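You operate a simulated robot arm through the tools that you are given. There is no shell and no other tool. Be economical: measure what you need, move in short steps, check, and stop when the job is done.

You run a simulated robot arm. Do the job below in one go: nothing can be reset, and whatever is moved stays where it is left.

TASK
Pour the green-banded jar's water into the jar in well one; warm it at 30 C.
Fine: its lid off and on again; the green-banded jar goes back; block switch on; spill nothing. Set down upright: green-banded jar.

Only the result counts: the job must be done as asked and must still hold three seconds after the hand-in. Knocking over, shifting, dropping, spilling or breaking anything else fails it. Lids that push on must go on centred and level and be pressed home; caps that screw on are set level and turned clockwise until they are tight.

THE ROBOT
A 6-joint arm with a two-finger gripper on a trunk, on a base that drives. Base frame: it is fixed to the floor where the robot stands at the start and does not move with it; the origin is under the middle of the robot, x ahead of it, y to its left, z up; the surface under the hand at the start is at about z = 0.86. Readings come in m, degrees, newtons and seconds.
With the tool pointing down near the work surface it reaches from about 0.16 to 0.84 m from the robot's upright axis, wherever it stands. Its first joint turns from -166.0 to 166.0 degrees. Places, roughly: block dial [0.6, 0.2, 0.9]; block switch [0.3, 0.2, 0.9]; blue jar lid (8x8x5 cm) [0.5, 0, 1.4]; blue-banded jar (7x7x10 cm) [0.5, 0, 1.3]; green jar lid (8x8x5 cm) [0.4, 0.5, 0.9]; green-banded jar (7x7x10 cm) [0.5, 0.3, 0.9]; jar end of the test bench [0.5, 0.2, 0.9]; stopper (4x4x5 cm) [0.6, 0.5, 0.9]; well one of the warm block [0.5, 0.2, 0.9]; white jar lid (8x8x5 cm) [0.5, 0.2, 1]; white-banded jar (7x7x10 cm) [0.5, 0.2, 0.9]. Payload 1.66 kg.
The TCP is the grasp point between the finger pads, 0.016 m short of the fingertips. In the tool frame z runs along the fingers and y along their closing line. The gripper opens to 0.111 m. The gripper's body begins 0.104 m behind the TCP.
Orientation is told as [roll, pitch, yaw] about the base's x, y, z axes, in that order, counted from this pose: with the fingers straight down and closing along the base's y, the tool's x points along the base's -x, its y along +y and its z along -z.

THE INTERFACE
- The arm moves only by the tool nudge_tool. Its argument "motion" is a list that holds one entry, the list of rows, each a list of 7 numbers: the shift along the base's x, y, z in m, then the turn, a rotation vector about the base's x, y, z in degrees, then the opening, from 0 (shut) to 1 (fully open). In form: [[[tx, ty, tz, wx, wy, wz, jaw], ...]]. A call has 1 to 10 rows; each row shifts and turns the commanded pose from where the row before left it. Each row takes 0.2 s and may step no farther than 0.05 m and 8.6 degrees from the row before; otherwise, or with a gripper value out of range, the whole call is refused. Where a pose cannot be reached the arm comes as near as it can. A force on the tool above 40 N (or 10 N above the force at the start of the call, whichever is more), or a blocked arm, ends the call early, and 0.2 s more pass. Each finger halts on what it meets, pressing with about 32 N; the grip force reading is that of the motor and also rises with nothing between the fingers. The clock runs only during rows and for 0.2 s after the last one: add rows that do not move to give the fingers time. The reply holds the time, the measured pose of the TCP, the force on the tool along the base axes, the opening and the grip force, in the units named above and with some noise, with the torque about the TCP (base axes, N m) and any sound that the robot's microphone picked up.
- Cameras (640 x 400 px; columns grow to the right, rows downward): "scene" is now at [0.0655, 0.2015, 1.4927]; the picture's right is [0.12, -0.99, 0.00], its down [-0.59, -0.07, -0.80] and it looks along [0.80, 0.09, -0.59] (base axes); focal length 214 px, centre (320, 200). "wrist" rides on the gripper at [0.07, 0.014, -0.143] in the tool frame; the picture's right is [-0.19, 0.98, 0.00], its down [-0.87, -0.17, -0.47] and it looks along [-0.46, -0.09, 0.88] (tool axes); focal length 230 px, centre (320, 200). There is no depth. A picture from a camera that has moved, and an enlarged one, comes with that camera's place and axes in the base frame and with its lens.
- capture(camera): a new picture of that camera. The clock stands still meanwhile.
- slide_trunk(by): slides the trunk up (or, below 0, down) by that many m; the arm and the scene camera ride with it, the base frame stays. It gives what a move gives, with no picture.
- steer(legs): drives the robot by 1 to 6 legs, each [ahead, left, turn to the left] in m, m and degrees, along the robot's own axes; the way and the turn of a leg run together, so that a leg with both is an arc; at most 1.5 m and 180 degrees a leg. The arm and the cameras ride along, it lands a little off, and it stops where it bumps. It gives what a move gives.
- aim_head(pan, tilt): turns the head with the scene camera to pan (to the left, within 120 degrees either way) and tilt (down, from -29 to 69), counted from straight ahead of the robot. It gives what a move gives.
- zoom(camera, box): a new picture of the part [left, top, right, bottom] of that camera's present view, enlarged. The clock stands still meanwhile.
- close_job(): hands the job in; it is judged then, once.

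Work in short steps. Places have to be worked out from the pictures, the camera data and where the tool is seen: move nearer, look again, correct. Check each grasp and each placing, and mend what went wrong. You have 120 turns and 98 pictures in all, those below and enlarged ones among them. Open the gripper and draw the arm clear of the work before you hand the job in, unless the task says otherwise; then end with one line.

The tools are called after "Emit:" by a JSON object that holds its "fn" and its "kwargs". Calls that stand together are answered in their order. nudge_tool: Moves the arm, as the interface text tells. Its arguments: {"type":"object","properties":{"motion":{"type":"array","items":{"type":"array","items":{"type":"array","items":{"type":"number"}}}}},"required":["motion"]} The other tools are called the same way: slide_trunk (by) slides the trunk up or down; steer (legs) drives the base; aim_head (pan, tilt) turns the head that bears the scene camera; capture (camera) takes a picture; zoom (camera, box) takes an enlarged picture of a part of a camera's view; close_job () hands the job in.

At the start:

```text
time: 0.0
position: [0.4289, 0.1215, 1.349]
tcp_rot: [0.0, 0.1, -0.1]
ft_force: [0.4, 0.3, -0.1]
torque: [-0.02, 0.02, -0.06]
opening: 0.1108
grasp_force: 0.0
trunk travel left (down, up): [-0.075, 0.515]
robot x, y, heading: [-0.0008, 0.0004, -0.1]
head pan, tilt: [6.6, 36.5]
```

scene: 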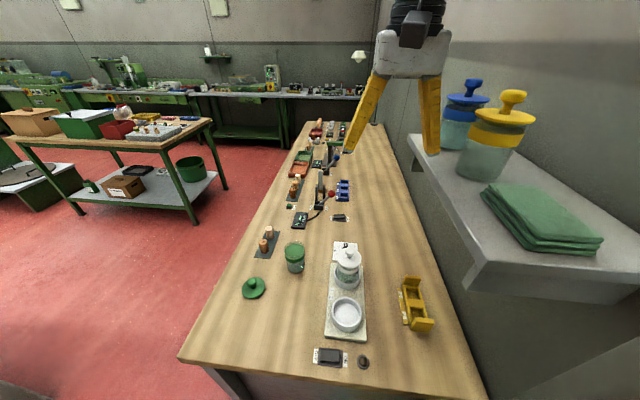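
wrist: 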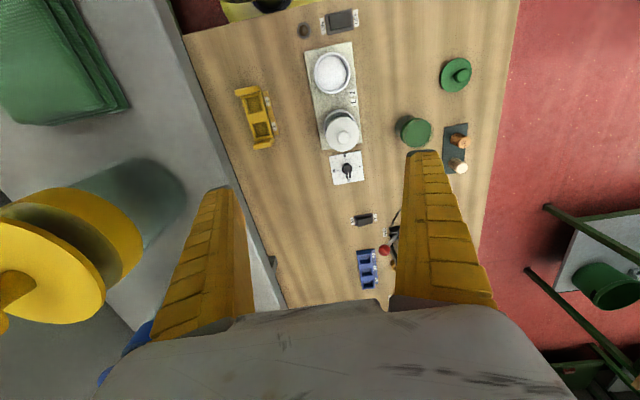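

The scene shows the warm block with the white jar (lid on) in one well, and the green jar with its lid lying apart. I zoom in for details.

Emit:
{"fn": "zoom", "kwargs": {"camera": "scene", "box": [220, 210, 440, 380]}}

Emit:
{"fn": "zoom", "kwargs": {"camera": "wrist", "box": [220, 0, 500, 200]}}

```text
2.35 times, centred on (330, 295) of scene
camera zoom: at [0.0655, 0.2015, 1.4927], right [0.12, -0.99, 0.0], down [-0.59, -0.07, -0.8], along [0.8, 0.09, -0.59], focal length 505 px, centre (296, -24)
```

zoom: 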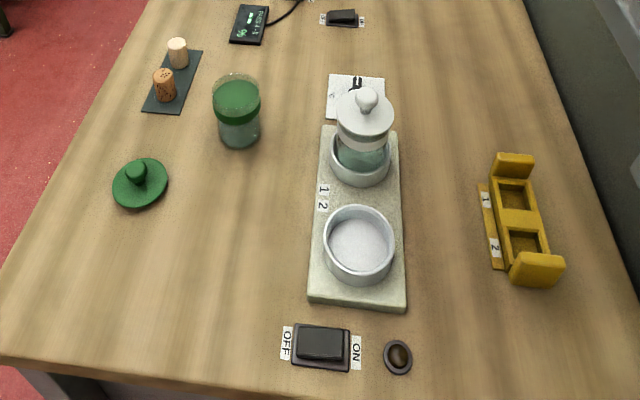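

```text
2.00 times, centred on (360, 100) of wrist
camera zoom: at [0.3612, 0.1352, 1.4913], right [0.19, 0.98, 0.0], down [0.87, -0.17, 0.47], along [0.46, -0.09, -0.88], focal length 460 px, centre (240, 400)
```

zoom: 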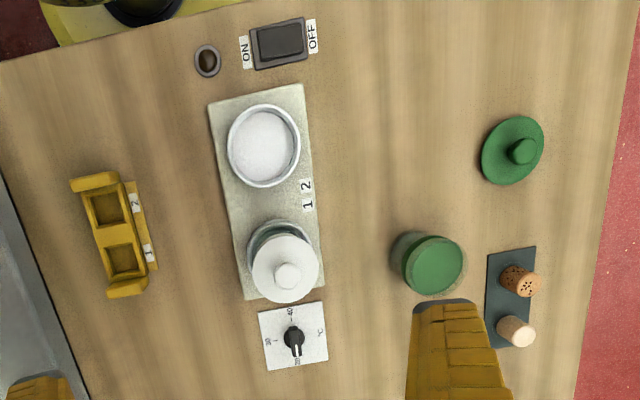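

White jar sits in well 1 with its lid on; the green jar is at about (0.51,0.33), the dial is beyond the block. The shelf is close on the right, so I drive left for clearance.

Emit:
{"fn": "steer", "kwargs": {"legs": [[0, 0.22, 0]]}}

Emit:
{"fn": "capture", "kwargs": {"camera": "scene"}}

```text
time: 1.7
position: [0.4297, 0.3416, 1.3497]
tcp_rot: [0.0, -0.1, 0.1]
ft_force: [-0.3, 0.8, 0.8]
torque: [-0.02, 0.01, 0.0]
opening: 0.1107
grasp_force: 0.0
trunk travel left (down, up): [-0.075, 0.515]
robot x, y, heading: [-0.0008, 0.2214, -0.0]
head pan, tilt: [6.6, 36.5]
```

```text
93 pictures are left
camera scene: at [0.0655, 0.422, 1.4926], right [0.12, -0.99, 0.0], down [-0.59, -0.07, -0.8], along [0.8, 0.09, -0.59], focal length 214 px, centre (320, 200)
```

scene: 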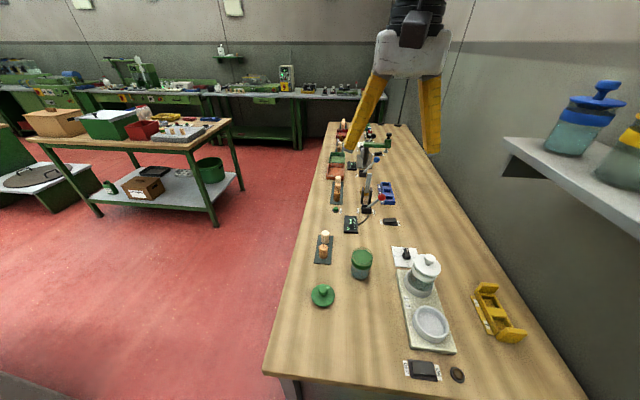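

Clear. I move the hand back and down to view the block with the wrist camera.

Emit:
{"fn": "nudge_tool", "kwargs": {"motion": [[[-0.03, -0.025, -0.03, 0, 0, 0, 1], [-0.03, -0.025, -0.03, 0, 0, 0, 1], [-0.03, -0.025, -0.03, 0, 0, 0, 1], [-0.03, -0.025, -0.03, 0, 0, 0, 1], [0, 0, -0.03, 0, 0, 0, 1]]]}}

Emit:
{"fn": "capture", "kwargs": {"camera": "wrist"}}

Emit:
{"fn": "zoom", "kwargs": {"camera": "wrist", "box": [220, 40, 460, 190]}}

```text
time: 2.9
position: [0.31, 0.2415, 1.1988]
tcp_rot: [0.0, 0.0, 0.1]
ft_force: [-0.4, 0.8, 0.4]
torque: [0.03, -0.03, -0.01]
opening: 0.111
grasp_force: 0.0
trunk travel left (down, up): [-0.075, 0.515]
robot x, y, heading: [0.0006, 0.2201, -0.2]
head pan, tilt: [6.6, 36.5]
```

```text
92 pictures are left
camera wrist: at [0.2411, 0.2547, 1.3405], right [0.19, 0.98, 0.0], down [0.87, -0.17, 0.47], along [0.46, -0.09, -0.88], focal length 230 px, centre (320, 200)
```

wrist: 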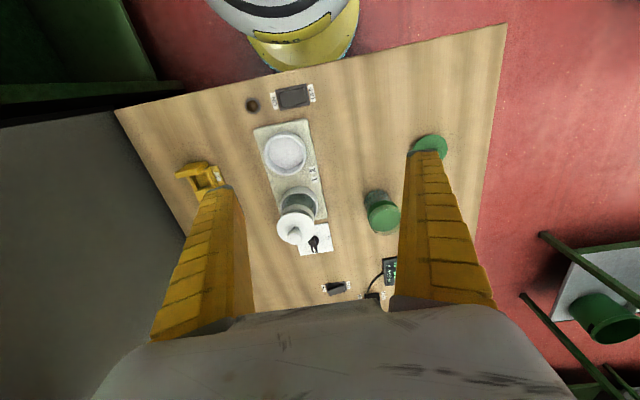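

```text
2.67 times, centred on (340, 115) of wrist
camera zoom: at [0.2411, 0.2547, 1.3405], right [0.19, 0.98, 0.0], down [0.87, -0.17, 0.47], along [0.46, -0.09, -0.88], focal length 614 px, centre (267, 427)
```

zoom: 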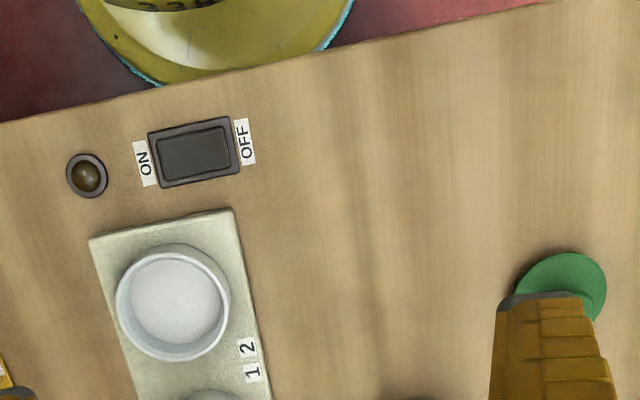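

I zoom in on the jars and dial.

Emit:
{"fn": "zoom", "kwargs": {"camera": "wrist", "box": [240, 170, 432, 290]}}

Emit:
{"fn": "zoom", "kwargs": {"camera": "scene", "box": [300, 220, 492, 340]}}

```text
3.33 times, centred on (336, 230) of wrist
camera zoom: at [0.2411, 0.2547, 1.3405], right [0.19, 0.98, 0.0], down [0.87, -0.17, 0.47], along [0.46, -0.09, -0.88], focal length 767 px, centre (267, 100)
```

zoom: 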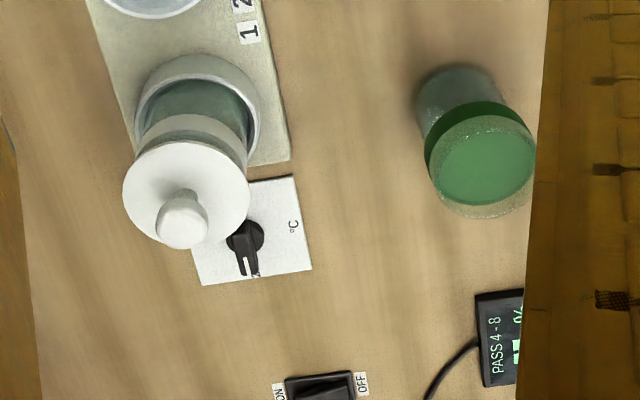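

```text
3.33 times, centred on (396, 280) of scene
camera zoom: at [0.0654, 0.4213, 1.4927], right [0.12, -0.99, 0.0], down [-0.59, -0.07, -0.8], along [0.8, 0.09, -0.59], focal length 715 px, centre (67, -67)
```

zoom: 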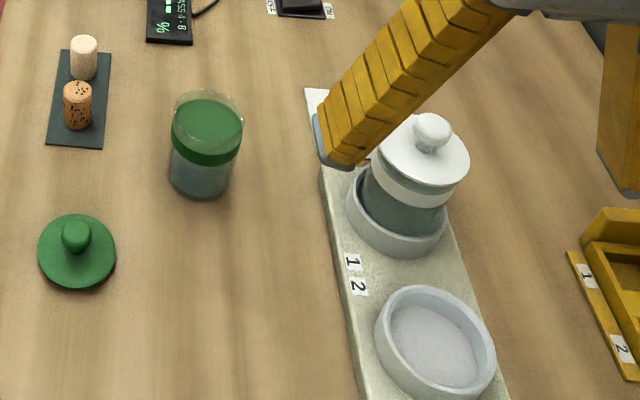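

Knob of the white lid triangulates to about (0.477, 0.163, 1.01). I go above it to check (the TCP projects to the wrist picture's centre).

Emit:
{"fn": "nudge_tool", "kwargs": {"motion": [[[0.042, -0.02, 0, 0, 0, 0, 1], [0.042, -0.02, 0, 0, 0, 0, 1], [0.042, -0.02, -0.03, 0, 0, 0, 1], [0.041, -0.018, -0.03, 0, 0, 0, 1], [0, 0, -0.03, 0, 0, 0, 1], [0, 0, 0, 0, 0, 0, 1]]]}}

Emit:
{"fn": "capture", "kwargs": {"camera": "wrist"}}

Emit:
{"fn": "capture", "kwargs": {"camera": "scene"}}

```text
refused: row 3 steps farther than a row can; nothing moved
```

```text
88 pictures are left
camera wrist: at [0.2411, 0.2547, 1.3405], right [0.19, 0.98, 0.0], down [0.87, -0.17, 0.47], along [0.46, -0.09, -0.88], focal length 230 px, centre (320, 200)
```

wrist: 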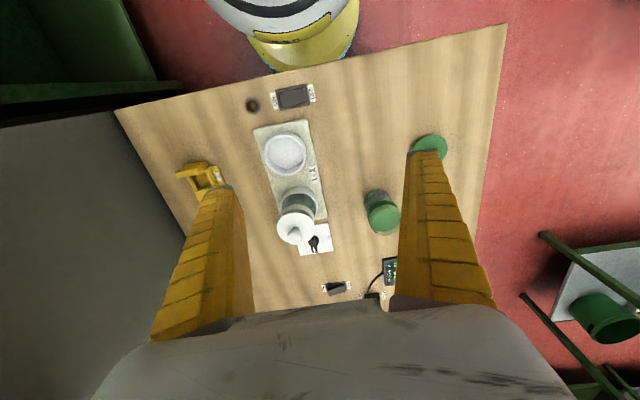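

```text
87 pictures are left
camera scene: at [0.0654, 0.4213, 1.4927], right [0.12, -0.99, 0.0], down [-0.59, -0.07, -0.8], along [0.8, 0.09, -0.59], focal length 214 px, centre (320, 200)
```

scene: 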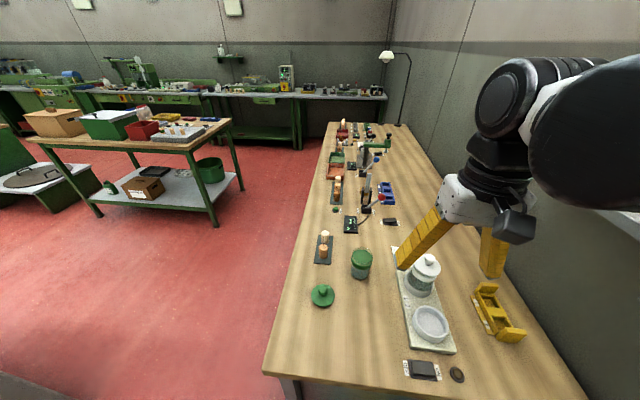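

The step was slightly too long; I resend with separate descent rows.

Emit:
{"fn": "nudge_tool", "kwargs": {"motion": [[[0.042, -0.02, 0, 0, 0, 0, 1], [0.042, -0.02, 0, 0, 0, 0, 1], [0.042, -0.02, 0, 0, 0, 0, 1], [0.041, -0.018, 0, 0, 0, 0, 1], [0, 0, -0.045, 0, 0, 0, 1], [0, 0, -0.045, 0, 0, 0, 1], [0, 0, 0, 0, 0, 0, 1]]]}}

Emit:
{"fn": "capture", "kwargs": {"camera": "wrist"}}

Emit:
{"fn": "capture", "kwargs": {"camera": "scene"}}

```text
time: 4.5
position: [0.4786, 0.1622, 1.1093]
tcp_rot: [0.0, 0.0, 0.1]
ft_force: [0.4, 0.1, -0.3]
torque: [-0.04, -0.02, 0.01]
opening: 0.1108
grasp_force: 0.0
trunk travel left (down, up): [-0.075, 0.515]
robot x, y, heading: [0.002, 0.2191, -0.3]
head pan, tilt: [6.6, 36.5]
```

```text
86 pictures are left
camera wrist: at [0.4089, 0.1768, 1.2517], right [0.19, 0.98, 0.0], down [0.87, -0.17, 0.47], along [0.46, -0.09, -0.88], focal length 230 px, centre (320, 200)
```

wrist: 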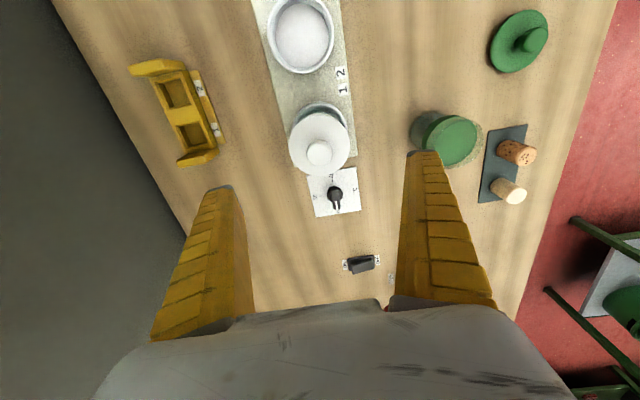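

```text
85 pictures are left
camera scene: at [0.0658, 0.4213, 1.4927], right [0.11, -0.99, 0.0], down [-0.59, -0.07, -0.8], along [0.8, 0.09, -0.59], focal length 214 px, centre (320, 200)
```

scene: 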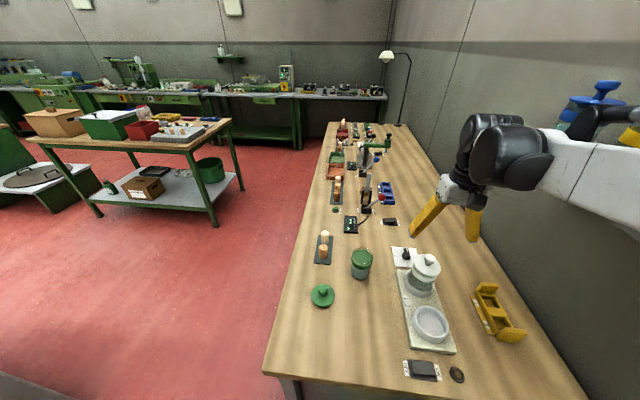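

Knob confirmed at (0.478, 0.163). I zoom for knob, dial and green jar details.

Emit:
{"fn": "zoom", "kwargs": {"camera": "wrist", "box": [270, 90, 398, 226]}}

Emit:
{"fn": "zoom", "kwargs": {"camera": "scene", "box": [340, 230, 468, 310]}}

```text
2.94 times, centred on (334, 158) of wrist
camera zoom: at [0.4089, 0.1768, 1.2517], right [0.19, 0.98, 0.0], down [0.87, -0.17, 0.47], along [0.46, -0.09, -0.88], focal length 677 px, centre (279, 324)
```

zoom: 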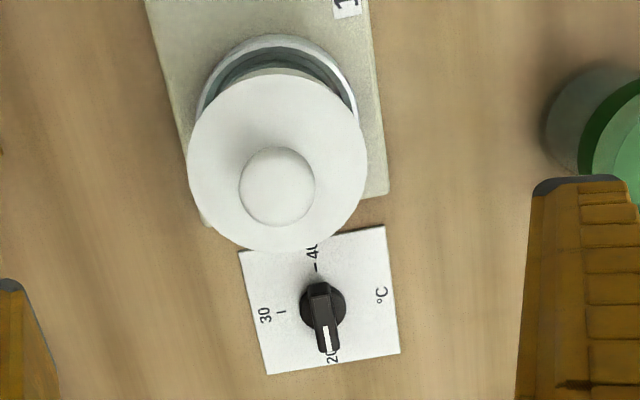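

```text
5.00 times, centred on (404, 270) of scene
camera zoom: at [0.0658, 0.4213, 1.4927], right [0.11, -0.99, 0.0], down [-0.59, -0.07, -0.8], along [0.8, 0.09, -0.59], focal length 1072 px, centre (-100, -150)
```

zoom: 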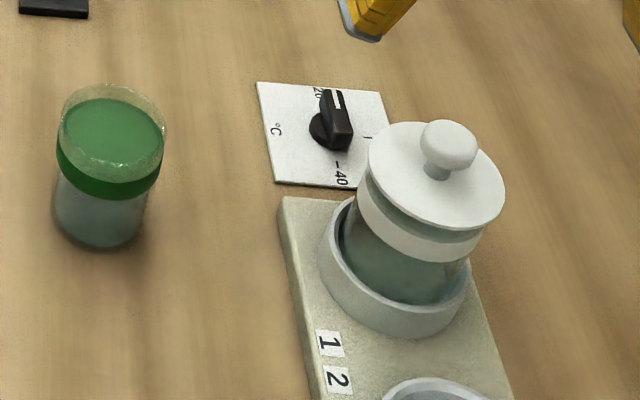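

The dial points to 20; 30 lies a quarter turn clockwise (towards -y). Now I descend on the lid knob and close.

Emit:
{"fn": "nudge_tool", "kwargs": {"motion": [[[0, 0, -0.04, 0, 0, 0, 0.7], [0, 0, -0.04, 0, 0, 0, 0.6], [0, 0, -0.02, 0, 0, 0, 0.6], [0, 0, 0, 0, 0, 0, 0.6]]]}}

Emit:
{"fn": "zoom", "kwargs": {"camera": "scene", "box": [360, 210, 488, 310]}}

Emit:
{"fn": "zoom", "kwargs": {"camera": "wrist", "box": [220, 110, 420, 250]}}

```text
time: 5.5
position: [0.4773, 0.1634, 1.0098]
tcp_rot: [0.0, 0.0, -0.1]
ft_force: [-0.1, -0.4, 0.3]
torque: [-0.01, 0.0, -0.01]
opening: 0.0685
grasp_force: 1.1
trunk travel left (down, up): [-0.075, 0.515]
robot x, y, heading: [-0.0002, 0.2217, -0.3]
head pan, tilt: [6.6, 36.5]
```

```text
4.00 times, centred on (424, 260) of scene
camera zoom: at [0.0655, 0.4214, 1.4927], right [0.12, -0.99, 0.0], down [-0.59, -0.07, -0.8], along [0.8, 0.09, -0.59], focal length 858 px, centre (-96, -40)
```

zoom: 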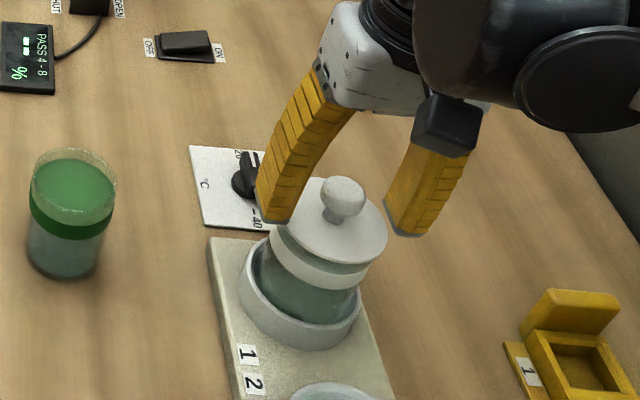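

```text
2.86 times, centred on (320, 180) of wrist
camera zoom: at [0.4081, 0.1767, 1.1506], right [0.19, 0.98, 0.0], down [0.87, -0.17, 0.47], along [0.46, -0.09, -0.88], focal length 657 px, centre (320, 257)
```

zoom: 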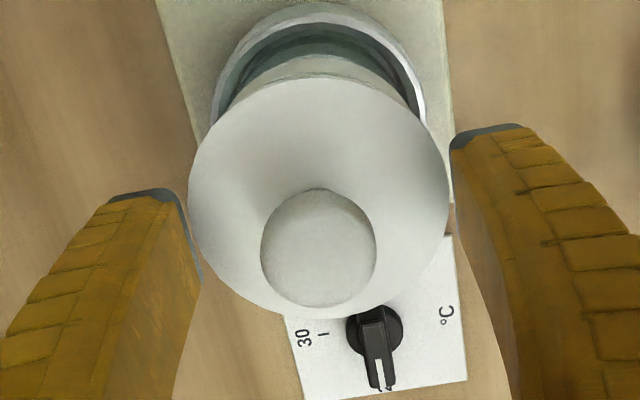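

Knob is centred between the fingers with no contact. I lower slightly and close.

Emit:
{"fn": "nudge_tool", "kwargs": {"motion": [[[0, 0, -0.004, 0, 0, 0, 0.5], [0, 0, 0, 0, 0, 0, 0.2], [0, 0, 0, 0, 0, 0, 0], [0, 0, 0, 0, 0, 0, 0]]]}}

Emit:
{"fn": "zoom", "kwargs": {"camera": "wrist", "box": [220, 110, 420, 250]}}

```text
time: 6.5
position: [0.4762, 0.1633, 1.0049]
tcp_rot: [0.0, 0.0, 0.1]
ft_force: [0.6, -0.1, 0.3]
torque: [-0.01, 0.0, 0.04]
opening: 0.0173
grasp_force: 31.9
trunk travel left (down, up): [-0.075, 0.515]
robot x, y, heading: [0.0004, 0.2226, 0.3]
head pan, tilt: [6.6, 36.5]
```

```text
2.86 times, centred on (320, 180) of wrist
camera zoom: at [0.4082, 0.1768, 1.1469], right [0.19, 0.98, 0.0], down [0.87, -0.17, 0.47], along [0.46, -0.09, -0.88], focal length 657 px, centre (320, 257)
```

zoom: 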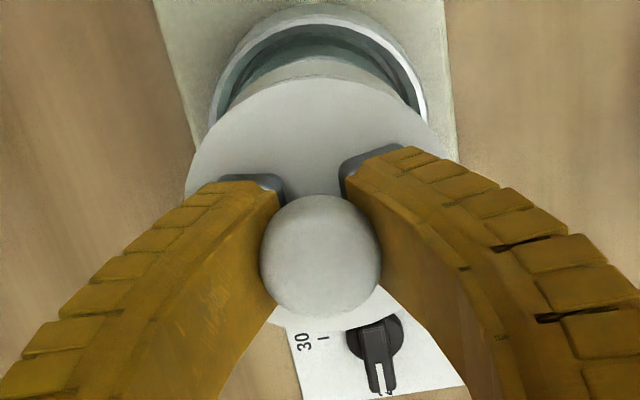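

Gripped. I lift gently and watch the force.

Emit:
{"fn": "nudge_tool", "kwargs": {"motion": [[[0, 0, 0.005, 0, 0, 0, 0], [0, 0, 0.005, 0, 0, 0, 0], [0, 0, 0.01, 0, 0, 0, 0], [0, 0, 0, 0, 0, 0, 0]]]}}

Emit:
{"fn": "zoom", "kwargs": {"camera": "scene", "box": [360, 210, 488, 310]}}

```text
time: 7.5
position: [0.4781, 0.164, 1.0246]
tcp_rot: [0.1, 0.0, 0.0]
ft_force: [-0.6, -1.2, -0.8]
torque: [-0.04, 0.0, 0.02]
opening: 0.0168
grasp_force: 31.9
trunk travel left (down, up): [-0.075, 0.515]
robot x, y, heading: [0.001, 0.2209, 0.1]
head pan, tilt: [6.6, 36.5]
```

```text
4.00 times, centred on (424, 260) of scene
camera zoom: at [0.0655, 0.4214, 1.4927], right [0.11, -0.99, 0.0], down [-0.59, -0.07, -0.8], along [0.8, 0.09, -0.59], focal length 858 px, centre (-96, -40)
```

zoom: 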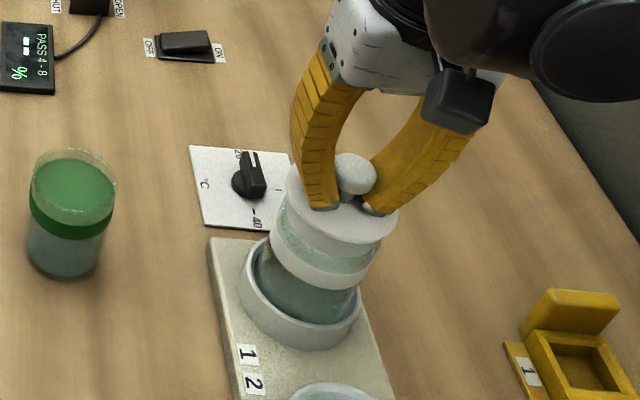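

The lid rises off while the jar stays. I lift further and look.

Emit:
{"fn": "nudge_tool", "kwargs": {"motion": [[[0, 0, 0.02, 0, 0, 0, 0], [0, 0, 0.04, 0, 0, 0, 0], [0, 0, 0.04, 0, 0, 0, 0], [0, 0, 0, 0, 0, 0, 0]]]}}

Emit:
{"fn": "zoom", "kwargs": {"camera": "scene", "box": [360, 190, 488, 310]}}

Emit:
{"fn": "capture", "kwargs": {"camera": "wrist"}}

```text
time: 8.5
position: [0.4782, 0.1623, 1.1258]
tcp_rot: [0.0, 0.0, 0.0]
ft_force: [-0.7, -0.7, -0.2]
torque: [0.01, 0.02, -0.01]
opening: 0.0172
grasp_force: 32.2
trunk travel left (down, up): [-0.075, 0.515]
robot x, y, heading: [-0.002, 0.2173, -0.0]
head pan, tilt: [6.6, 36.5]
```

```text
3.33 times, centred on (424, 250) of scene
camera zoom: at [0.0655, 0.4214, 1.4927], right [0.11, -0.99, 0.0], down [-0.59, -0.07, -0.8], along [0.8, 0.09, -0.59], focal length 715 px, centre (-27, 33)
```

zoom: 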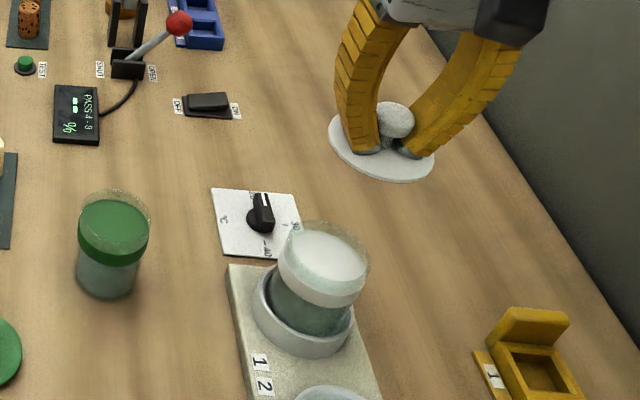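

```text
77 pictures are left
camera wrist: at [0.4093, 0.1758, 1.2681], right [0.19, 0.98, 0.0], down [0.87, -0.17, 0.47], along [0.46, -0.09, -0.88], focal length 230 px, centre (320, 200)
```

wrist: 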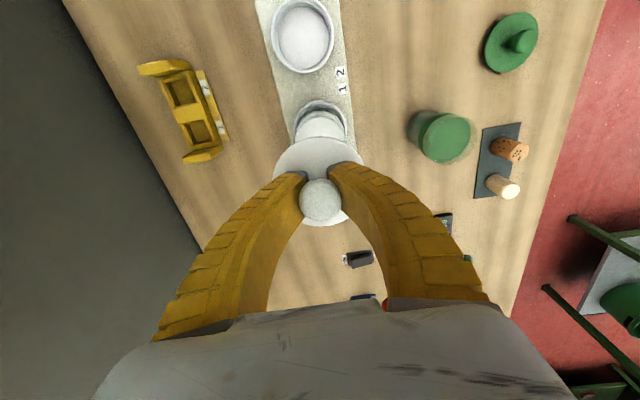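

The lid is off, the jar undisturbed. I carry the lid to the clear table spot at about (0.29, 0.46).

Emit:
{"fn": "nudge_tool", "kwargs": {"motion": [[[-0.0235, 0.0373, 0, 0, 0, 0, 0], [-0.0235, 0.0373, 0, 0, 0, 0, 0], [-0.0235, 0.0373, 0, 0, 0, 0, 0], [-0.0235, 0.0373, 0, 0, 0, 0, 0], [-0.0235, 0.0373, 0, 0, 0, 0, 0], [-0.0235, 0.0373, 0, 0, 0, 0, 0], [-0.0235, 0.0373, 0, 0, 0, 0, 0], [-0.0235, 0.0373, 0, 0, 0, 0, 0], [0, 0, -0.05, 0, 0, 0, 0], [0, 0, -0.05, 0, 0, 0, 0]]]}}

Emit:
{"fn": "nudge_tool", "kwargs": {"motion": [[[0, 0, -0.05, 0, 0, 0, 0], [0, 0, -0.04, 0, 0, 0, 0], [0, 0, 0, 0, 0, 0, 0]]]}}

Emit:
{"fn": "capture", "kwargs": {"camera": "scene"}}

Emit:
{"fn": "capture", "kwargs": {"camera": "wrist"}}

```text
time: 10.7
position: [0.2904, 0.4609, 1.024]
tcp_rot: [0.0, 0.0, -0.1]
ft_force: [0.5, 0.0, -0.4]
torque: [0.0, 0.0, -0.01]
opening: 0.0166
grasp_force: 31.4
trunk travel left (down, up): [-0.075, 0.515]
robot x, y, heading: [-0.0028, 0.2232, -0.1]
head pan, tilt: [6.6, 36.5]
```

```text
time: 11.5
position: [0.2906, 0.4617, 0.9344]
tcp_rot: [0.0, -0.1, 0.0]
ft_force: [0.0, -0.2, 0.2]
torque: [-0.02, 0.01, -0.04]
opening: 0.0168
grasp_force: 31.6
trunk travel left (down, up): [-0.075, 0.515]
robot x, y, heading: [0.004, 0.2179, -0.0]
head pan, tilt: [6.6, 36.5]
```

```text
76 pictures are left
camera scene: at [0.0655, 0.4213, 1.4928], right [0.11, -0.99, 0.0], down [-0.59, -0.07, -0.8], along [0.8, 0.09, -0.59], focal length 214 px, centre (320, 200)
```

scene: 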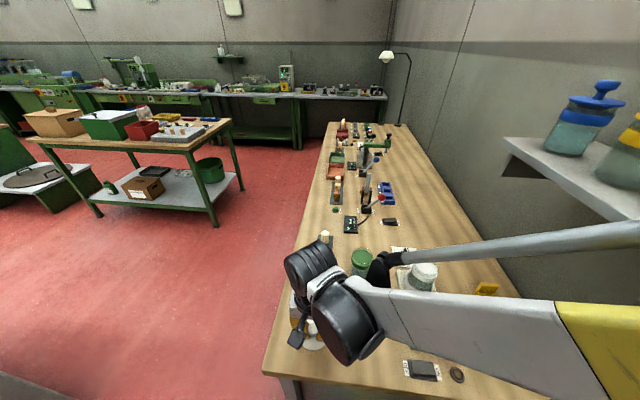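

```text
75 pictures are left
camera wrist: at [0.2213, 0.4755, 1.0764], right [0.19, 0.98, 0.0], down [0.87, -0.17, 0.47], along [0.46, -0.09, -0.88], focal length 230 px, centre (320, 200)
```

wrist: 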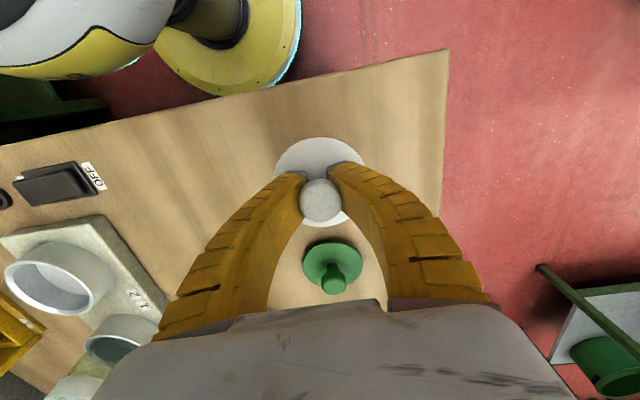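

The lid hovers clear of the green lid, over the table. I lower in small steps until contact.

Emit:
{"fn": "nudge_tool", "kwargs": {"motion": [[[0, 0, -0.01, 0, 0, 0, 0], [0, 0, -0.01, 0, 0, 0, 0], [0, 0, -0.005, 0, 0, 0, 0], [0, 0, 0, 0, 0, 0, 0]]]}}

Emit:
{"fn": "nudge_tool", "kwargs": {"motion": [[[0, 0, -0.003, 0, 0, 0, 0], [0, 0, 0, 0, 0, 0, 0]]]}}

Emit:
{"fn": "nudge_tool", "kwargs": {"motion": [[[0, 0, -0.003, 0, 0, 0, 0], [0, 0, 0, 0, 0, 0, 0]]]}}

```text
time: 12.5
position: [0.2896, 0.4609, 0.9085]
tcp_rot: [0.0, 0.0, 0.1]
ft_force: [0.3, 0.6, -0.7]
torque: [0.0, 0.01, -0.01]
opening: 0.0166
grasp_force: 32.0
trunk travel left (down, up): [-0.075, 0.515]
robot x, y, heading: [0.0007, 0.223, 0.2]
head pan, tilt: [6.6, 36.5]
```

```text
time: 13.1
position: [0.2892, 0.4607, 0.9066]
tcp_rot: [0.1, 0.0, 0.1]
ft_force: [-0.3, -0.2, 1.0]
torque: [0.0, 0.0, -0.01]
opening: 0.0168
grasp_force: 31.9
trunk travel left (down, up): [-0.075, 0.515]
robot x, y, heading: [0.0003, 0.2182, 0.2]
head pan, tilt: [6.6, 36.5]
```

```text
time: 13.7
position: [0.2901, 0.4617, 0.9061]
tcp_rot: [0.0, 0.0, 0.0]
ft_force: [-0.2, -0.5, -0.1]
torque: [0.01, -0.03, -0.03]
opening: 0.0166
grasp_force: 32.3
trunk travel left (down, up): [-0.075, 0.515]
robot x, y, heading: [0.0043, 0.2228, 0.1]
head pan, tilt: [6.6, 36.5]
```

No contact yet; two more small steps.

Emit:
{"fn": "nudge_tool", "kwargs": {"motion": [[[0, 0, -0.003, 0, 0, 0, 0], [0, 0, 0, 0, 0, 0, 0]]]}}

Emit:
{"fn": "zoom", "kwargs": {"camera": "wrist", "box": [220, 100, 420, 240]}}

```text
time: 14.3
position: [0.2896, 0.4621, 0.9017]
tcp_rot: [-0.1, -0.1, 0.1]
ft_force: [-0.1, -0.2, -0.5]
torque: [-0.01, 0.04, -0.03]
opening: 0.0165
grasp_force: 31.4
trunk travel left (down, up): [-0.075, 0.515]
robot x, y, heading: [0.0016, 0.2221, 0.3]
head pan, tilt: [6.6, 36.5]
```

```text
2.86 times, centred on (320, 170) of wrist
camera zoom: at [0.2203, 0.4755, 1.0435], right [0.19, 0.98, 0.0], down [0.87, -0.17, 0.47], along [0.46, -0.09, -0.88], focal length 657 px, centre (320, 286)
```

zoom: 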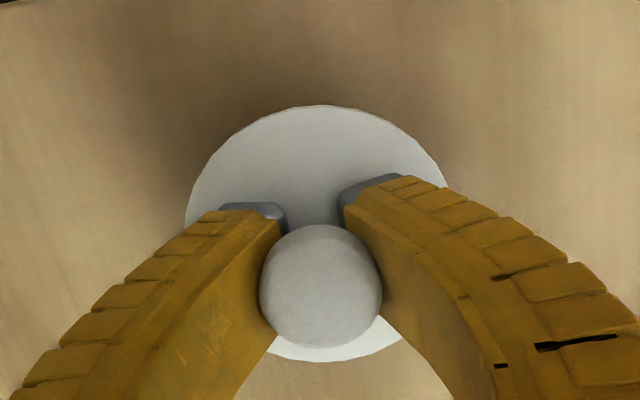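

Still free; continue down step by step.

Emit:
{"fn": "nudge_tool", "kwargs": {"motion": [[[0, 0, -0.003, 0, 0, 0, 0], [0, 0, 0, 0, 0, 0, 0]]]}}

Emit:
{"fn": "nudge_tool", "kwargs": {"motion": [[[0, 0, -0.003, 0, 0, 0, 0], [0, 0, 0, 0, 0, 0, 0]]]}}

Emit:
{"fn": "nudge_tool", "kwargs": {"motion": [[[0, 0, -0.003, 0, 0, 0, 0], [0, 0, 0, 0, 0, 0, 0]]]}}

```text
time: 14.9
position: [0.2889, 0.4627, 0.8986]
tcp_rot: [0.0, 0.1, -0.1]
ft_force: [-0.5, -0.3, 0.2]
torque: [-0.04, -0.02, 0.01]
opening: 0.0165
grasp_force: 32.3
trunk travel left (down, up): [-0.075, 0.515]
robot x, y, heading: [0.0001, 0.2203, 0.0]
head pan, tilt: [6.6, 36.5]
```

```text
time: 15.5
position: [0.2884, 0.4622, 0.8957]
tcp_rot: [-0.1, -0.1, 0.0]
ft_force: [-0.2, 0.4, -0.4]
torque: [0.02, -0.01, 0.01]
opening: 0.0166
grasp_force: 32.2
trunk travel left (down, up): [-0.075, 0.515]
robot x, y, heading: [0.0043, 0.2198, 0.1]
head pan, tilt: [6.6, 36.5]
```

```text
time: 16.1
position: [0.2892, 0.4617, 0.8913]
tcp_rot: [0.0, 0.0, -0.1]
ft_force: [0.2, 0.4, -0.7]
torque: [-0.02, -0.02, 0.03]
opening: 0.0163
grasp_force: 32.2
trunk travel left (down, up): [-0.075, 0.515]
robot x, y, heading: [-0.0047, 0.2172, -0.2]
head pan, tilt: [6.6, 36.5]
```

Still no contact; continue in 2–3 mm steps.

Emit:
{"fn": "nudge_tool", "kwargs": {"motion": [[[0, 0, -0.003, 0, 0, 0, 0], [0, 0, 0, 0, 0, 0, 0]]]}}

Emit:
{"fn": "nudge_tool", "kwargs": {"motion": [[[0, 0, -0.002, 0, 0, 0, 0], [0, 0, 0, 0, 0, 0, 0]]]}}

Emit:
{"fn": "zoom", "kwargs": {"camera": "wrist", "box": [220, 100, 420, 240]}}

```text
time: 16.7
position: [0.2895, 0.4611, 0.8879]
tcp_rot: [0.0, 0.0, 0.0]
ft_force: [0.2, -0.6, 0.1]
torque: [0.01, 0.0, 0.02]
opening: 0.0164
grasp_force: 32.6
trunk travel left (down, up): [-0.075, 0.515]
robot x, y, heading: [-0.0002, 0.2192, 0.5]
head pan, tilt: [6.6, 36.5]
```

```text
time: 17.3
position: [0.2903, 0.4622, 0.888]
tcp_rot: [0.0, 0.0, 0.0]
ft_force: [0.7, 0.3, 2.9]
torque: [0.0, 0.03, 0.0]
opening: 0.0164
grasp_force: 31.6
trunk travel left (down, up): [-0.075, 0.515]
robot x, y, heading: [-0.0012, 0.22, -0.2]
head pan, tilt: [6.6, 36.5]
```

```text
2.86 times, centred on (320, 170) of wrist
camera zoom: at [0.2203, 0.4755, 1.0295], right [0.19, 0.98, 0.0], down [0.87, -0.17, 0.47], along [0.46, -0.09, -0.88], focal length 657 px, centre (320, 286)
```

zoom: 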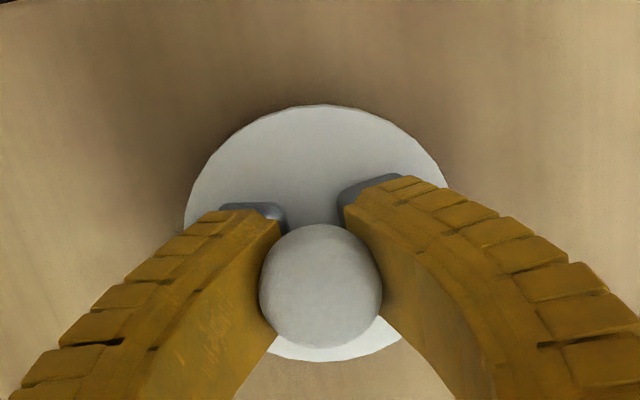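

Contact at z≈0.888 (2.9 N). I release and rise.

Emit:
{"fn": "nudge_tool", "kwargs": {"motion": [[[0, 0, 0, 0, 0, 0, 0.3], [0, 0, 0, 0, 0, 0, 0.55], [0, 0, 0, 0, 0, 0, 0.6], [0, 0, 0.03, 0, 0, 0, 0.6], [0, 0, 0.05, 0, 0, 0, 0.6], [0, 0, 0.05, 0, 0, 0, 1], [0, 0, 0.05, 0, 0, 0, 1]]]}}

Emit:
{"fn": "capture", "kwargs": {"camera": "wrist"}}

```text
time: 18.9
position: [0.2888, 0.4609, 1.0673]
tcp_rot: [0.1, 0.1, 0.0]
ft_force: [0.0, 0.1, 0.0]
torque: [0.0, 0.0, -0.03]
opening: 0.1108
grasp_force: 0.0
trunk travel left (down, up): [-0.075, 0.515]
robot x, y, heading: [-0.0018, 0.2203, 0.1]
head pan, tilt: [6.6, 36.5]
```

```text
72 pictures are left
camera wrist: at [0.2196, 0.4746, 1.2101], right [0.19, 0.98, 0.0], down [0.87, -0.17, 0.47], along [0.46, -0.09, -0.88], focal length 230 px, centre (320, 200)
```

wrist: 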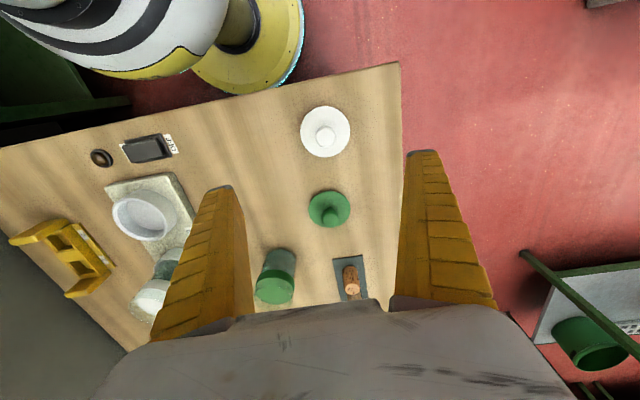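

The white lid is safely on the table at (0.289, 0.461). Next I turn the hand 180° in yaw (so the wrist camera will be on top when the fingers go horizontal) while moving towards the jar's approach line.

Emit:
{"fn": "nudge_tool", "kwargs": {"motion": [[[0.003, -0.0128, 0.0083, 0, 0, 8.57, 1], [0.003, -0.0128, 0.0083, 0, 0, 8.57, 1], [0.003, -0.0128, 0.0083, 0, 0, 8.57, 1], [0.003, -0.0128, 0.0083, 0, 0, 8.57, 1], [0.003, -0.0128, 0.0083, 0, 0, 8.57, 1], [0.003, -0.0128, 0.0083, 0, 0, 8.57, 1], [0.003, -0.0128, 0.0083, 0, 0, 8.57, 1], [0.003, -0.0128, 0.0083, 0, 0, 8.57, 1], [0.003, -0.0128, 0.0083, 0, 0, 8.57, 1], [0.003, -0.0128, 0.0083, 0, 0, 8.57, 1]]]}}

Emit:
{"fn": "nudge_tool", "kwargs": {"motion": [[[0, 0, 0, 0, 0, 8.57, 1], [0, 0, 0, 0, 0, 8.57, 1], [0, 0, 0, 0, 0, 8.57, 1], [0, 0, 0, 0, 0, 8.57, 1], [0, 0, 0, 0, 0, 8.57, 1], [0, 0, 0, 0, 0, 8.57, 1], [0, 0, 0, 0, 0, 8.57, 1], [0, 0, 0, 0, 0, 8.57, 1], [0, 0, 0, 0, 0, 8.57, 1], [0, 0, 0, 0, 0, 8.57, 1]]]}}

```text
time: 21.1
position: [0.3201, 0.3325, 1.1514]
tcp_rot: [-0.1, -0.1, 85.8]
ft_force: [-0.3, -0.4, -0.2]
torque: [-0.02, 0.02, 0.01]
opening: 0.1109
grasp_force: 0.1
trunk travel left (down, up): [-0.075, 0.515]
robot x, y, heading: [0.0017, 0.2187, -0.1]
head pan, tilt: [6.6, 36.5]
```

```text
time: 23.3
position: [0.3199, 0.3331, 1.1498]
tcp_rot: [0.0, -0.1, 171.5]
ft_force: [0.4, 0.5, 0.0]
torque: [0.01, -0.01, 0.01]
opening: 0.111
grasp_force: 0.1
trunk travel left (down, up): [-0.075, 0.515]
robot x, y, heading: [0.0018, 0.2159, -0.1]
head pan, tilt: [6.6, 36.5]
```

Yaw works. I finish it and pitch the fingers to 70° forward while advancing.

Emit:
{"fn": "nudge_tool", "kwargs": {"motion": [[[0.01, 0, 0, 0, 0, 8.5, 1], [0.01, 0, 0, 0, -7.78, 0, 1], [0.01, 0, 0, 0, -7.78, 0, 1], [0.01, 0, 0, 0, -7.78, 0, 1], [0.01, 0, 0, 0, -7.78, 0, 1], [0.01, 0, 0, 0, -7.78, 0, 1], [0.01, 0, 0, 0, -7.78, 0, 1], [0.01, 0, 0, 0, -7.78, 0, 1], [0.01, 0, 0, 0, -7.78, 0, 1], [0.01, 0, 0, 0, -7.78, 0, 1]]]}}

Emit:
{"fn": "capture", "kwargs": {"camera": "wrist"}}

Emit:
{"fn": "capture", "kwargs": {"camera": "scene"}}

```text
time: 25.5
position: [0.4197, 0.3335, 1.1508]
tcp_rot: [-0.4, 70.2, 179.5]
ft_force: [-0.3, -0.2, -0.6]
torque: [0.01, 0.01, -0.01]
opening: 0.111
grasp_force: 0.2
trunk travel left (down, up): [-0.075, 0.515]
robot x, y, heading: [-0.0001, 0.2229, 0.0]
head pan, tilt: [6.6, 36.5]
```

```text
71 pictures are left
camera wrist: at [0.3097, 0.3203, 1.264], right [-0.06, -0.98, -0.18], down [-0.74, 0.17, -0.65], along [0.67, 0.09, -0.74], focal length 230 px, centre (320, 200)
```

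wrist: 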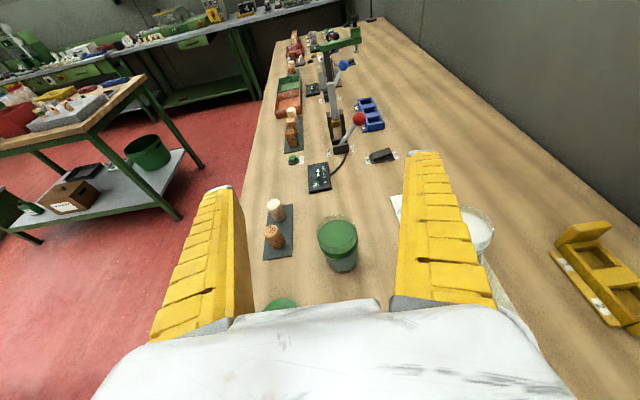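

```text
70 pictures are left
camera scene: at [0.0657, 0.4215, 1.4927], right [0.12, -0.99, 0.0], down [-0.59, -0.07, -0.8], along [0.8, 0.09, -0.59], focal length 214 px, centre (320, 200)
```

scene: 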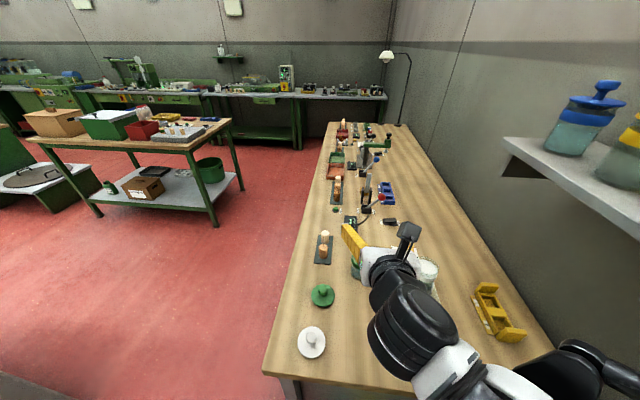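

Jar confirmed at (0.510, 0.334). I descend in front of it, to z≈0.98 first, and check the arm's clearance.

Emit:
{"fn": "nudge_tool", "kwargs": {"motion": [[[0, 0, -0.045, 0, 0, 0, 1], [0, 0, -0.045, 0, 0, 0, 1], [0, 0, -0.045, 0, 0, 0, 1], [0, 0, -0.035, 0, 0, 0, 1], [0, 0, 0, 0, 0, 0, 1]]]}}

Emit:
{"fn": "capture", "kwargs": {"camera": "wrist"}}

Emit:
{"fn": "capture", "kwargs": {"camera": "scene"}}

```text
time: 26.7
position: [0.4219, 0.3367, 1.0298]
tcp_rot: [-0.3, 69.8, 179.7]
ft_force: [-0.6, -1.0, 0.1]
torque: [0.0, -0.01, 0.0]
opening: 0.111
grasp_force: 0.0
out of reach, approached as far as the arm can: row 3, 4
trunk travel left (down, up): [-0.075, 0.515]
robot x, y, heading: [0.002, 0.2184, -0.1]
head pan, tilt: [6.6, 36.5]
```

```text
69 pictures are left
camera wrist: at [0.3123, 0.3227, 1.1437], right [-0.07, -0.98, -0.18], down [-0.74, 0.17, -0.65], along [0.67, 0.09, -0.74], focal length 230 px, centre (320, 200)
```

wrist: 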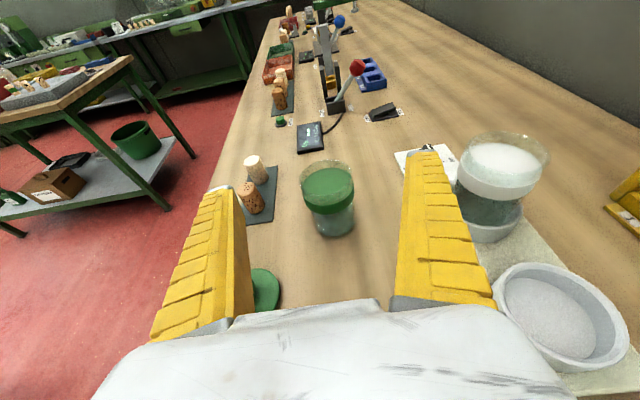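

```text
68 pictures are left
camera scene: at [0.0651, 0.4211, 1.4928], right [0.11, -0.99, 0.0], down [-0.59, -0.07, -0.8], along [0.8, 0.09, -0.59], focal length 214 px, centre (320, 200)
```

scene: 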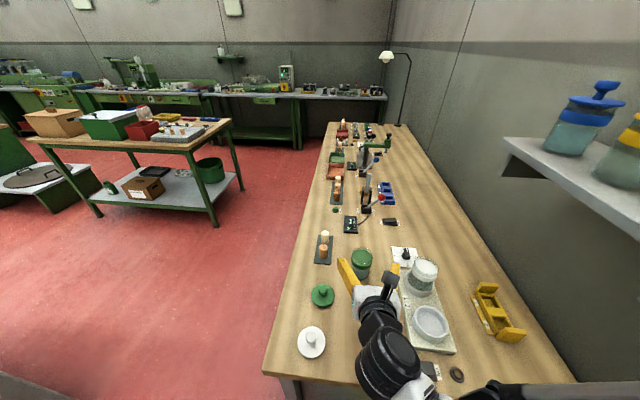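

The wrist is too near the robot to go lower. I back the base up 0.15 m and then reach forward.

Emit:
{"fn": "steer", "kwargs": {"legs": [[-0.15, 0, 0]]}}

Emit:
{"fn": "nudge_tool", "kwargs": {"motion": [[[0.05, 0, 0, 0, 0, 0, 1], [0.05, 0, 0, 0, 0, 0, 1], [0.04, 0, 0, 0, 0, 0, 1], [0, 0, 0, 0, 0, 0, 1]]]}}

```text
time: 28.1
position: [0.272, 0.3366, 1.0299]
tcp_rot: [-0.3, 69.8, 179.7]
ft_force: [0.0, -1.0, -0.2]
torque: [-0.02, -0.04, -0.03]
opening: 0.1113
grasp_force: 0.0
trunk travel left (down, up): [-0.075, 0.515]
robot x, y, heading: [-0.1476, 0.218, -0.0]
head pan, tilt: [6.6, 36.5]
```

```text
time: 29.1
position: [0.4118, 0.3366, 1.0293]
tcp_rot: [-0.3, 69.9, 179.7]
ft_force: [0.7, -0.2, 0.1]
torque: [-0.02, -0.02, -0.01]
opening: 0.1108
grasp_force: 0.2
trunk travel left (down, up): [-0.075, 0.515]
robot x, y, heading: [-0.1505, 0.2178, 0.0]
head pan, tilt: [6.6, 36.5]
```

Now I descend further.

Emit:
{"fn": "nudge_tool", "kwargs": {"motion": [[[0, 0, -0.04, 0, 0, 0, 1], [0, 0, -0.03, 0, 0, 0, 1], [0, 0, 0, 0, 0, 0, 1]]]}}

Emit:
{"fn": "capture", "kwargs": {"camera": "scene"}}

Emit:
{"fn": "capture", "kwargs": {"camera": "wrist"}}

```text
time: 29.9
position: [0.4231, 0.3407, 0.9969]
tcp_rot: [-0.4, 69.8, 179.7]
ft_force: [-0.3, 0.3, -0.1]
torque: [0.0, -0.02, -0.01]
opening: 0.111
grasp_force: 0.1
out of reach, approached as far as the arm can: row 1, 2
trunk travel left (down, up): [-0.075, 0.515]
robot x, y, heading: [-0.1492, 0.2189, 0.1]
head pan, tilt: [6.6, 36.5]
```

```text
67 pictures are left
camera scene: at [-0.0843, 0.4214, 1.4927], right [0.12, -0.99, 0.0], down [-0.59, -0.07, -0.8], along [0.8, 0.09, -0.59], focal length 214 px, centre (320, 200)
```

scene: 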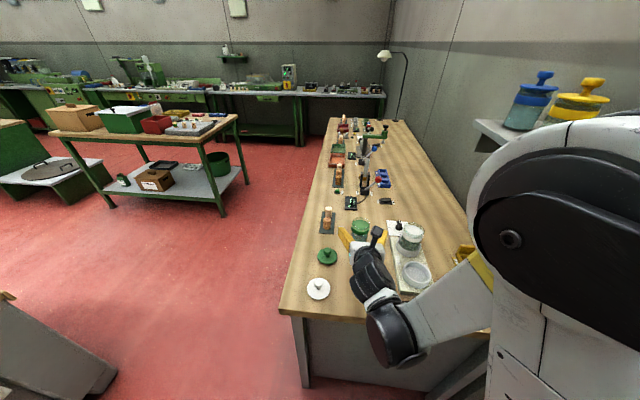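

```text
66 pictures are left
camera wrist: at [0.3139, 0.3276, 1.111], right [-0.07, -0.98, -0.18], down [-0.74, 0.17, -0.65], along [0.67, 0.09, -0.74], focal length 230 px, centre (320, 200)
```

wrist: 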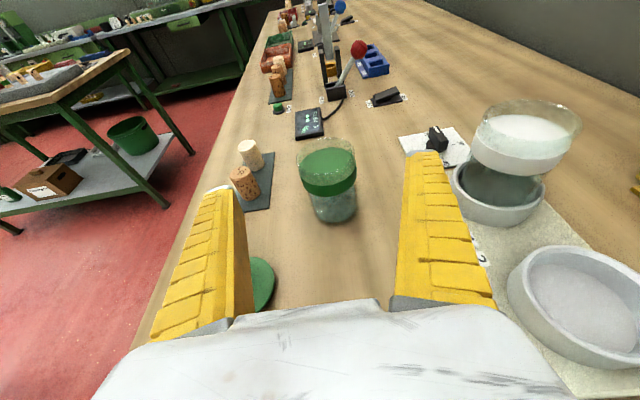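

The pitch pose is limited in height; I lower the trunk 0.07 m, which carries the hand down in front of the jar (clear of it by ~3 cm).

Emit:
{"fn": "slide_trunk", "kwargs": {"by": -0.07}}

Emit:
{"fn": "capture", "kwargs": {"camera": "wrist"}}

```text
time: 30.9
position: [0.4233, 0.3414, 0.9273]
tcp_rot: [-0.3, 69.8, 179.8]
ft_force: [-0.5, 0.5, -0.6]
torque: [0.02, -0.02, -0.01]
opening: 0.1111
grasp_force: 0.0
trunk travel left (down, up): [-0.005, 0.585]
robot x, y, heading: [-0.1498, 0.2209, 0.1]
head pan, tilt: [6.6, 36.5]
```

```text
65 pictures are left
camera wrist: at [0.3139, 0.3276, 1.0412], right [-0.07, -0.98, -0.18], down [-0.74, 0.17, -0.65], along [0.67, 0.09, -0.74], focal length 230 px, centre (320, 200)
```

wrist: 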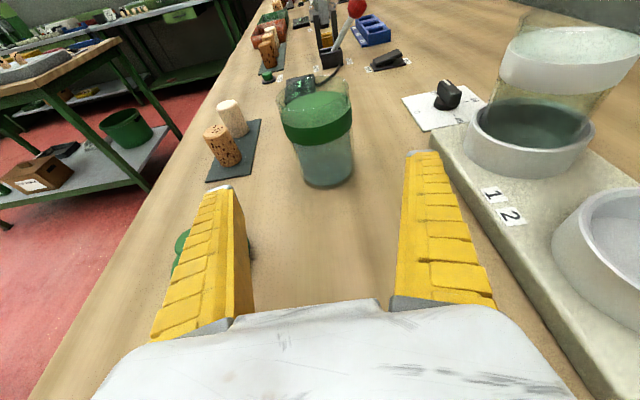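

Jar is between the fingers' line. I advance half-way with a slight descent and y correction.

Emit:
{"fn": "nudge_tool", "kwargs": {"motion": [[[0.025, -0.004, -0.005, 0, 0, 0, 1], [0.025, -0.003, -0.007, 0, 0, 0, 1], [0, 0, -0.008, 0, 0, 0, 1], [0, 0, 0, 0, 0, 0, 1]]]}}

Emit:
{"fn": "capture", "kwargs": {"camera": "wrist"}}

```text
time: 31.9
position: [0.4728, 0.3336, 0.907]
tcp_rot: [-0.2, 69.8, 179.8]
ft_force: [0.2, 0.3, -0.3]
torque: [-0.01, 0.04, 0.0]
opening: 0.1109
grasp_force: 0.1
trunk travel left (down, up): [-0.005, 0.585]
robot x, y, heading: [-0.1525, 0.2201, -0.1]
head pan, tilt: [6.6, 36.5]
```

```text
64 pictures are left
camera wrist: at [0.3639, 0.3209, 1.021], right [-0.07, -0.98, -0.18], down [-0.74, 0.17, -0.65], along [0.67, 0.09, -0.74], focal length 230 px, centre (320, 200)
```

wrist: 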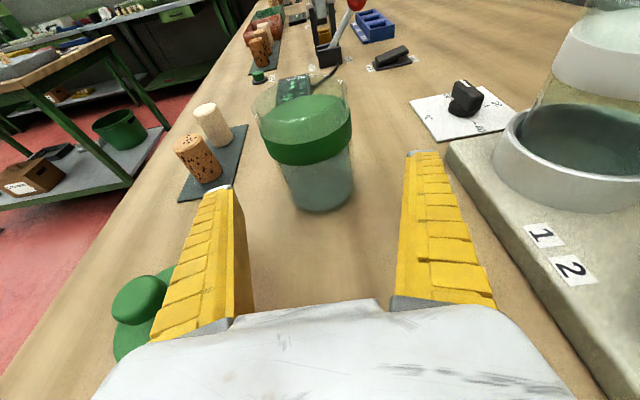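

Good alignment. I advance the remaining 3.8 cm and close.

Emit:
{"fn": "nudge_tool", "kwargs": {"motion": [[[0.02, 0.001, -0.001, 0, 0, 0, 1], [0.019, 0.001, -0.001, 0, 0, 0, 1], [0, 0, 0, 0, 0, 0, 0.8], [0, 0, 0, 0, 0, 0, 0.65], [0, 0, 0, 0, 0, 0, 0.5], [0, 0, 0, 0, 0, 0, 0.3], [0, 0, 0, 0, 0, 0, 0.3]]]}}

Emit:
{"fn": "capture", "kwargs": {"camera": "wrist"}}

Emit:
{"fn": "capture", "kwargs": {"camera": "scene"}}

```text
time: 33.5
position: [0.5109, 0.3359, 0.9044]
tcp_rot: [-0.2, 69.9, 179.7]
ft_force: [1.0, 0.6, 1.0]
torque: [-0.09, -0.01, 0.01]
opening: 0.0609
grasp_force: 32.3
trunk travel left (down, up): [-0.005, 0.585]
robot x, y, heading: [-0.1498, 0.2226, -0.1]
head pan, tilt: [6.6, 36.5]
```

```text
63 pictures are left
camera wrist: at [0.403, 0.3229, 1.0192], right [-0.07, -0.98, -0.18], down [-0.74, 0.17, -0.65], along [0.67, 0.09, -0.74], focal length 230 px, centre (320, 200)
```

wrist: 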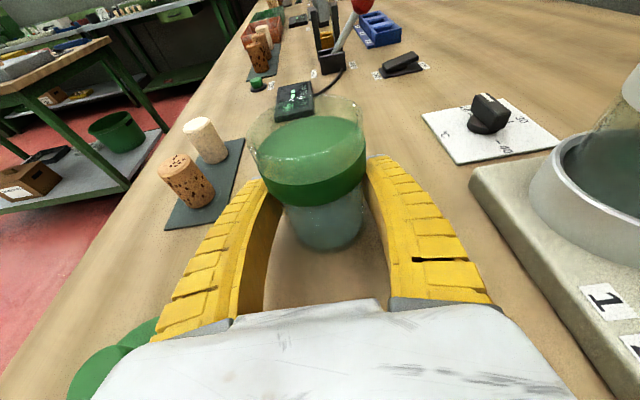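

```text
62 pictures are left
camera scene: at [-0.0842, 0.4214, 1.4227], right [0.12, -0.99, 0.0], down [-0.59, -0.07, -0.8], along [0.8, 0.09, -0.59], focal length 214 px, centre (320, 200)
```

scene: 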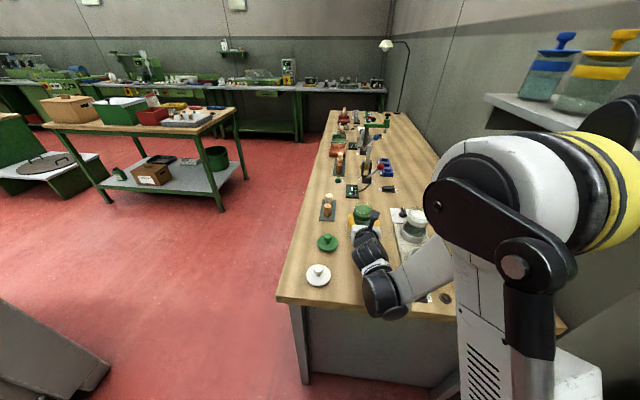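

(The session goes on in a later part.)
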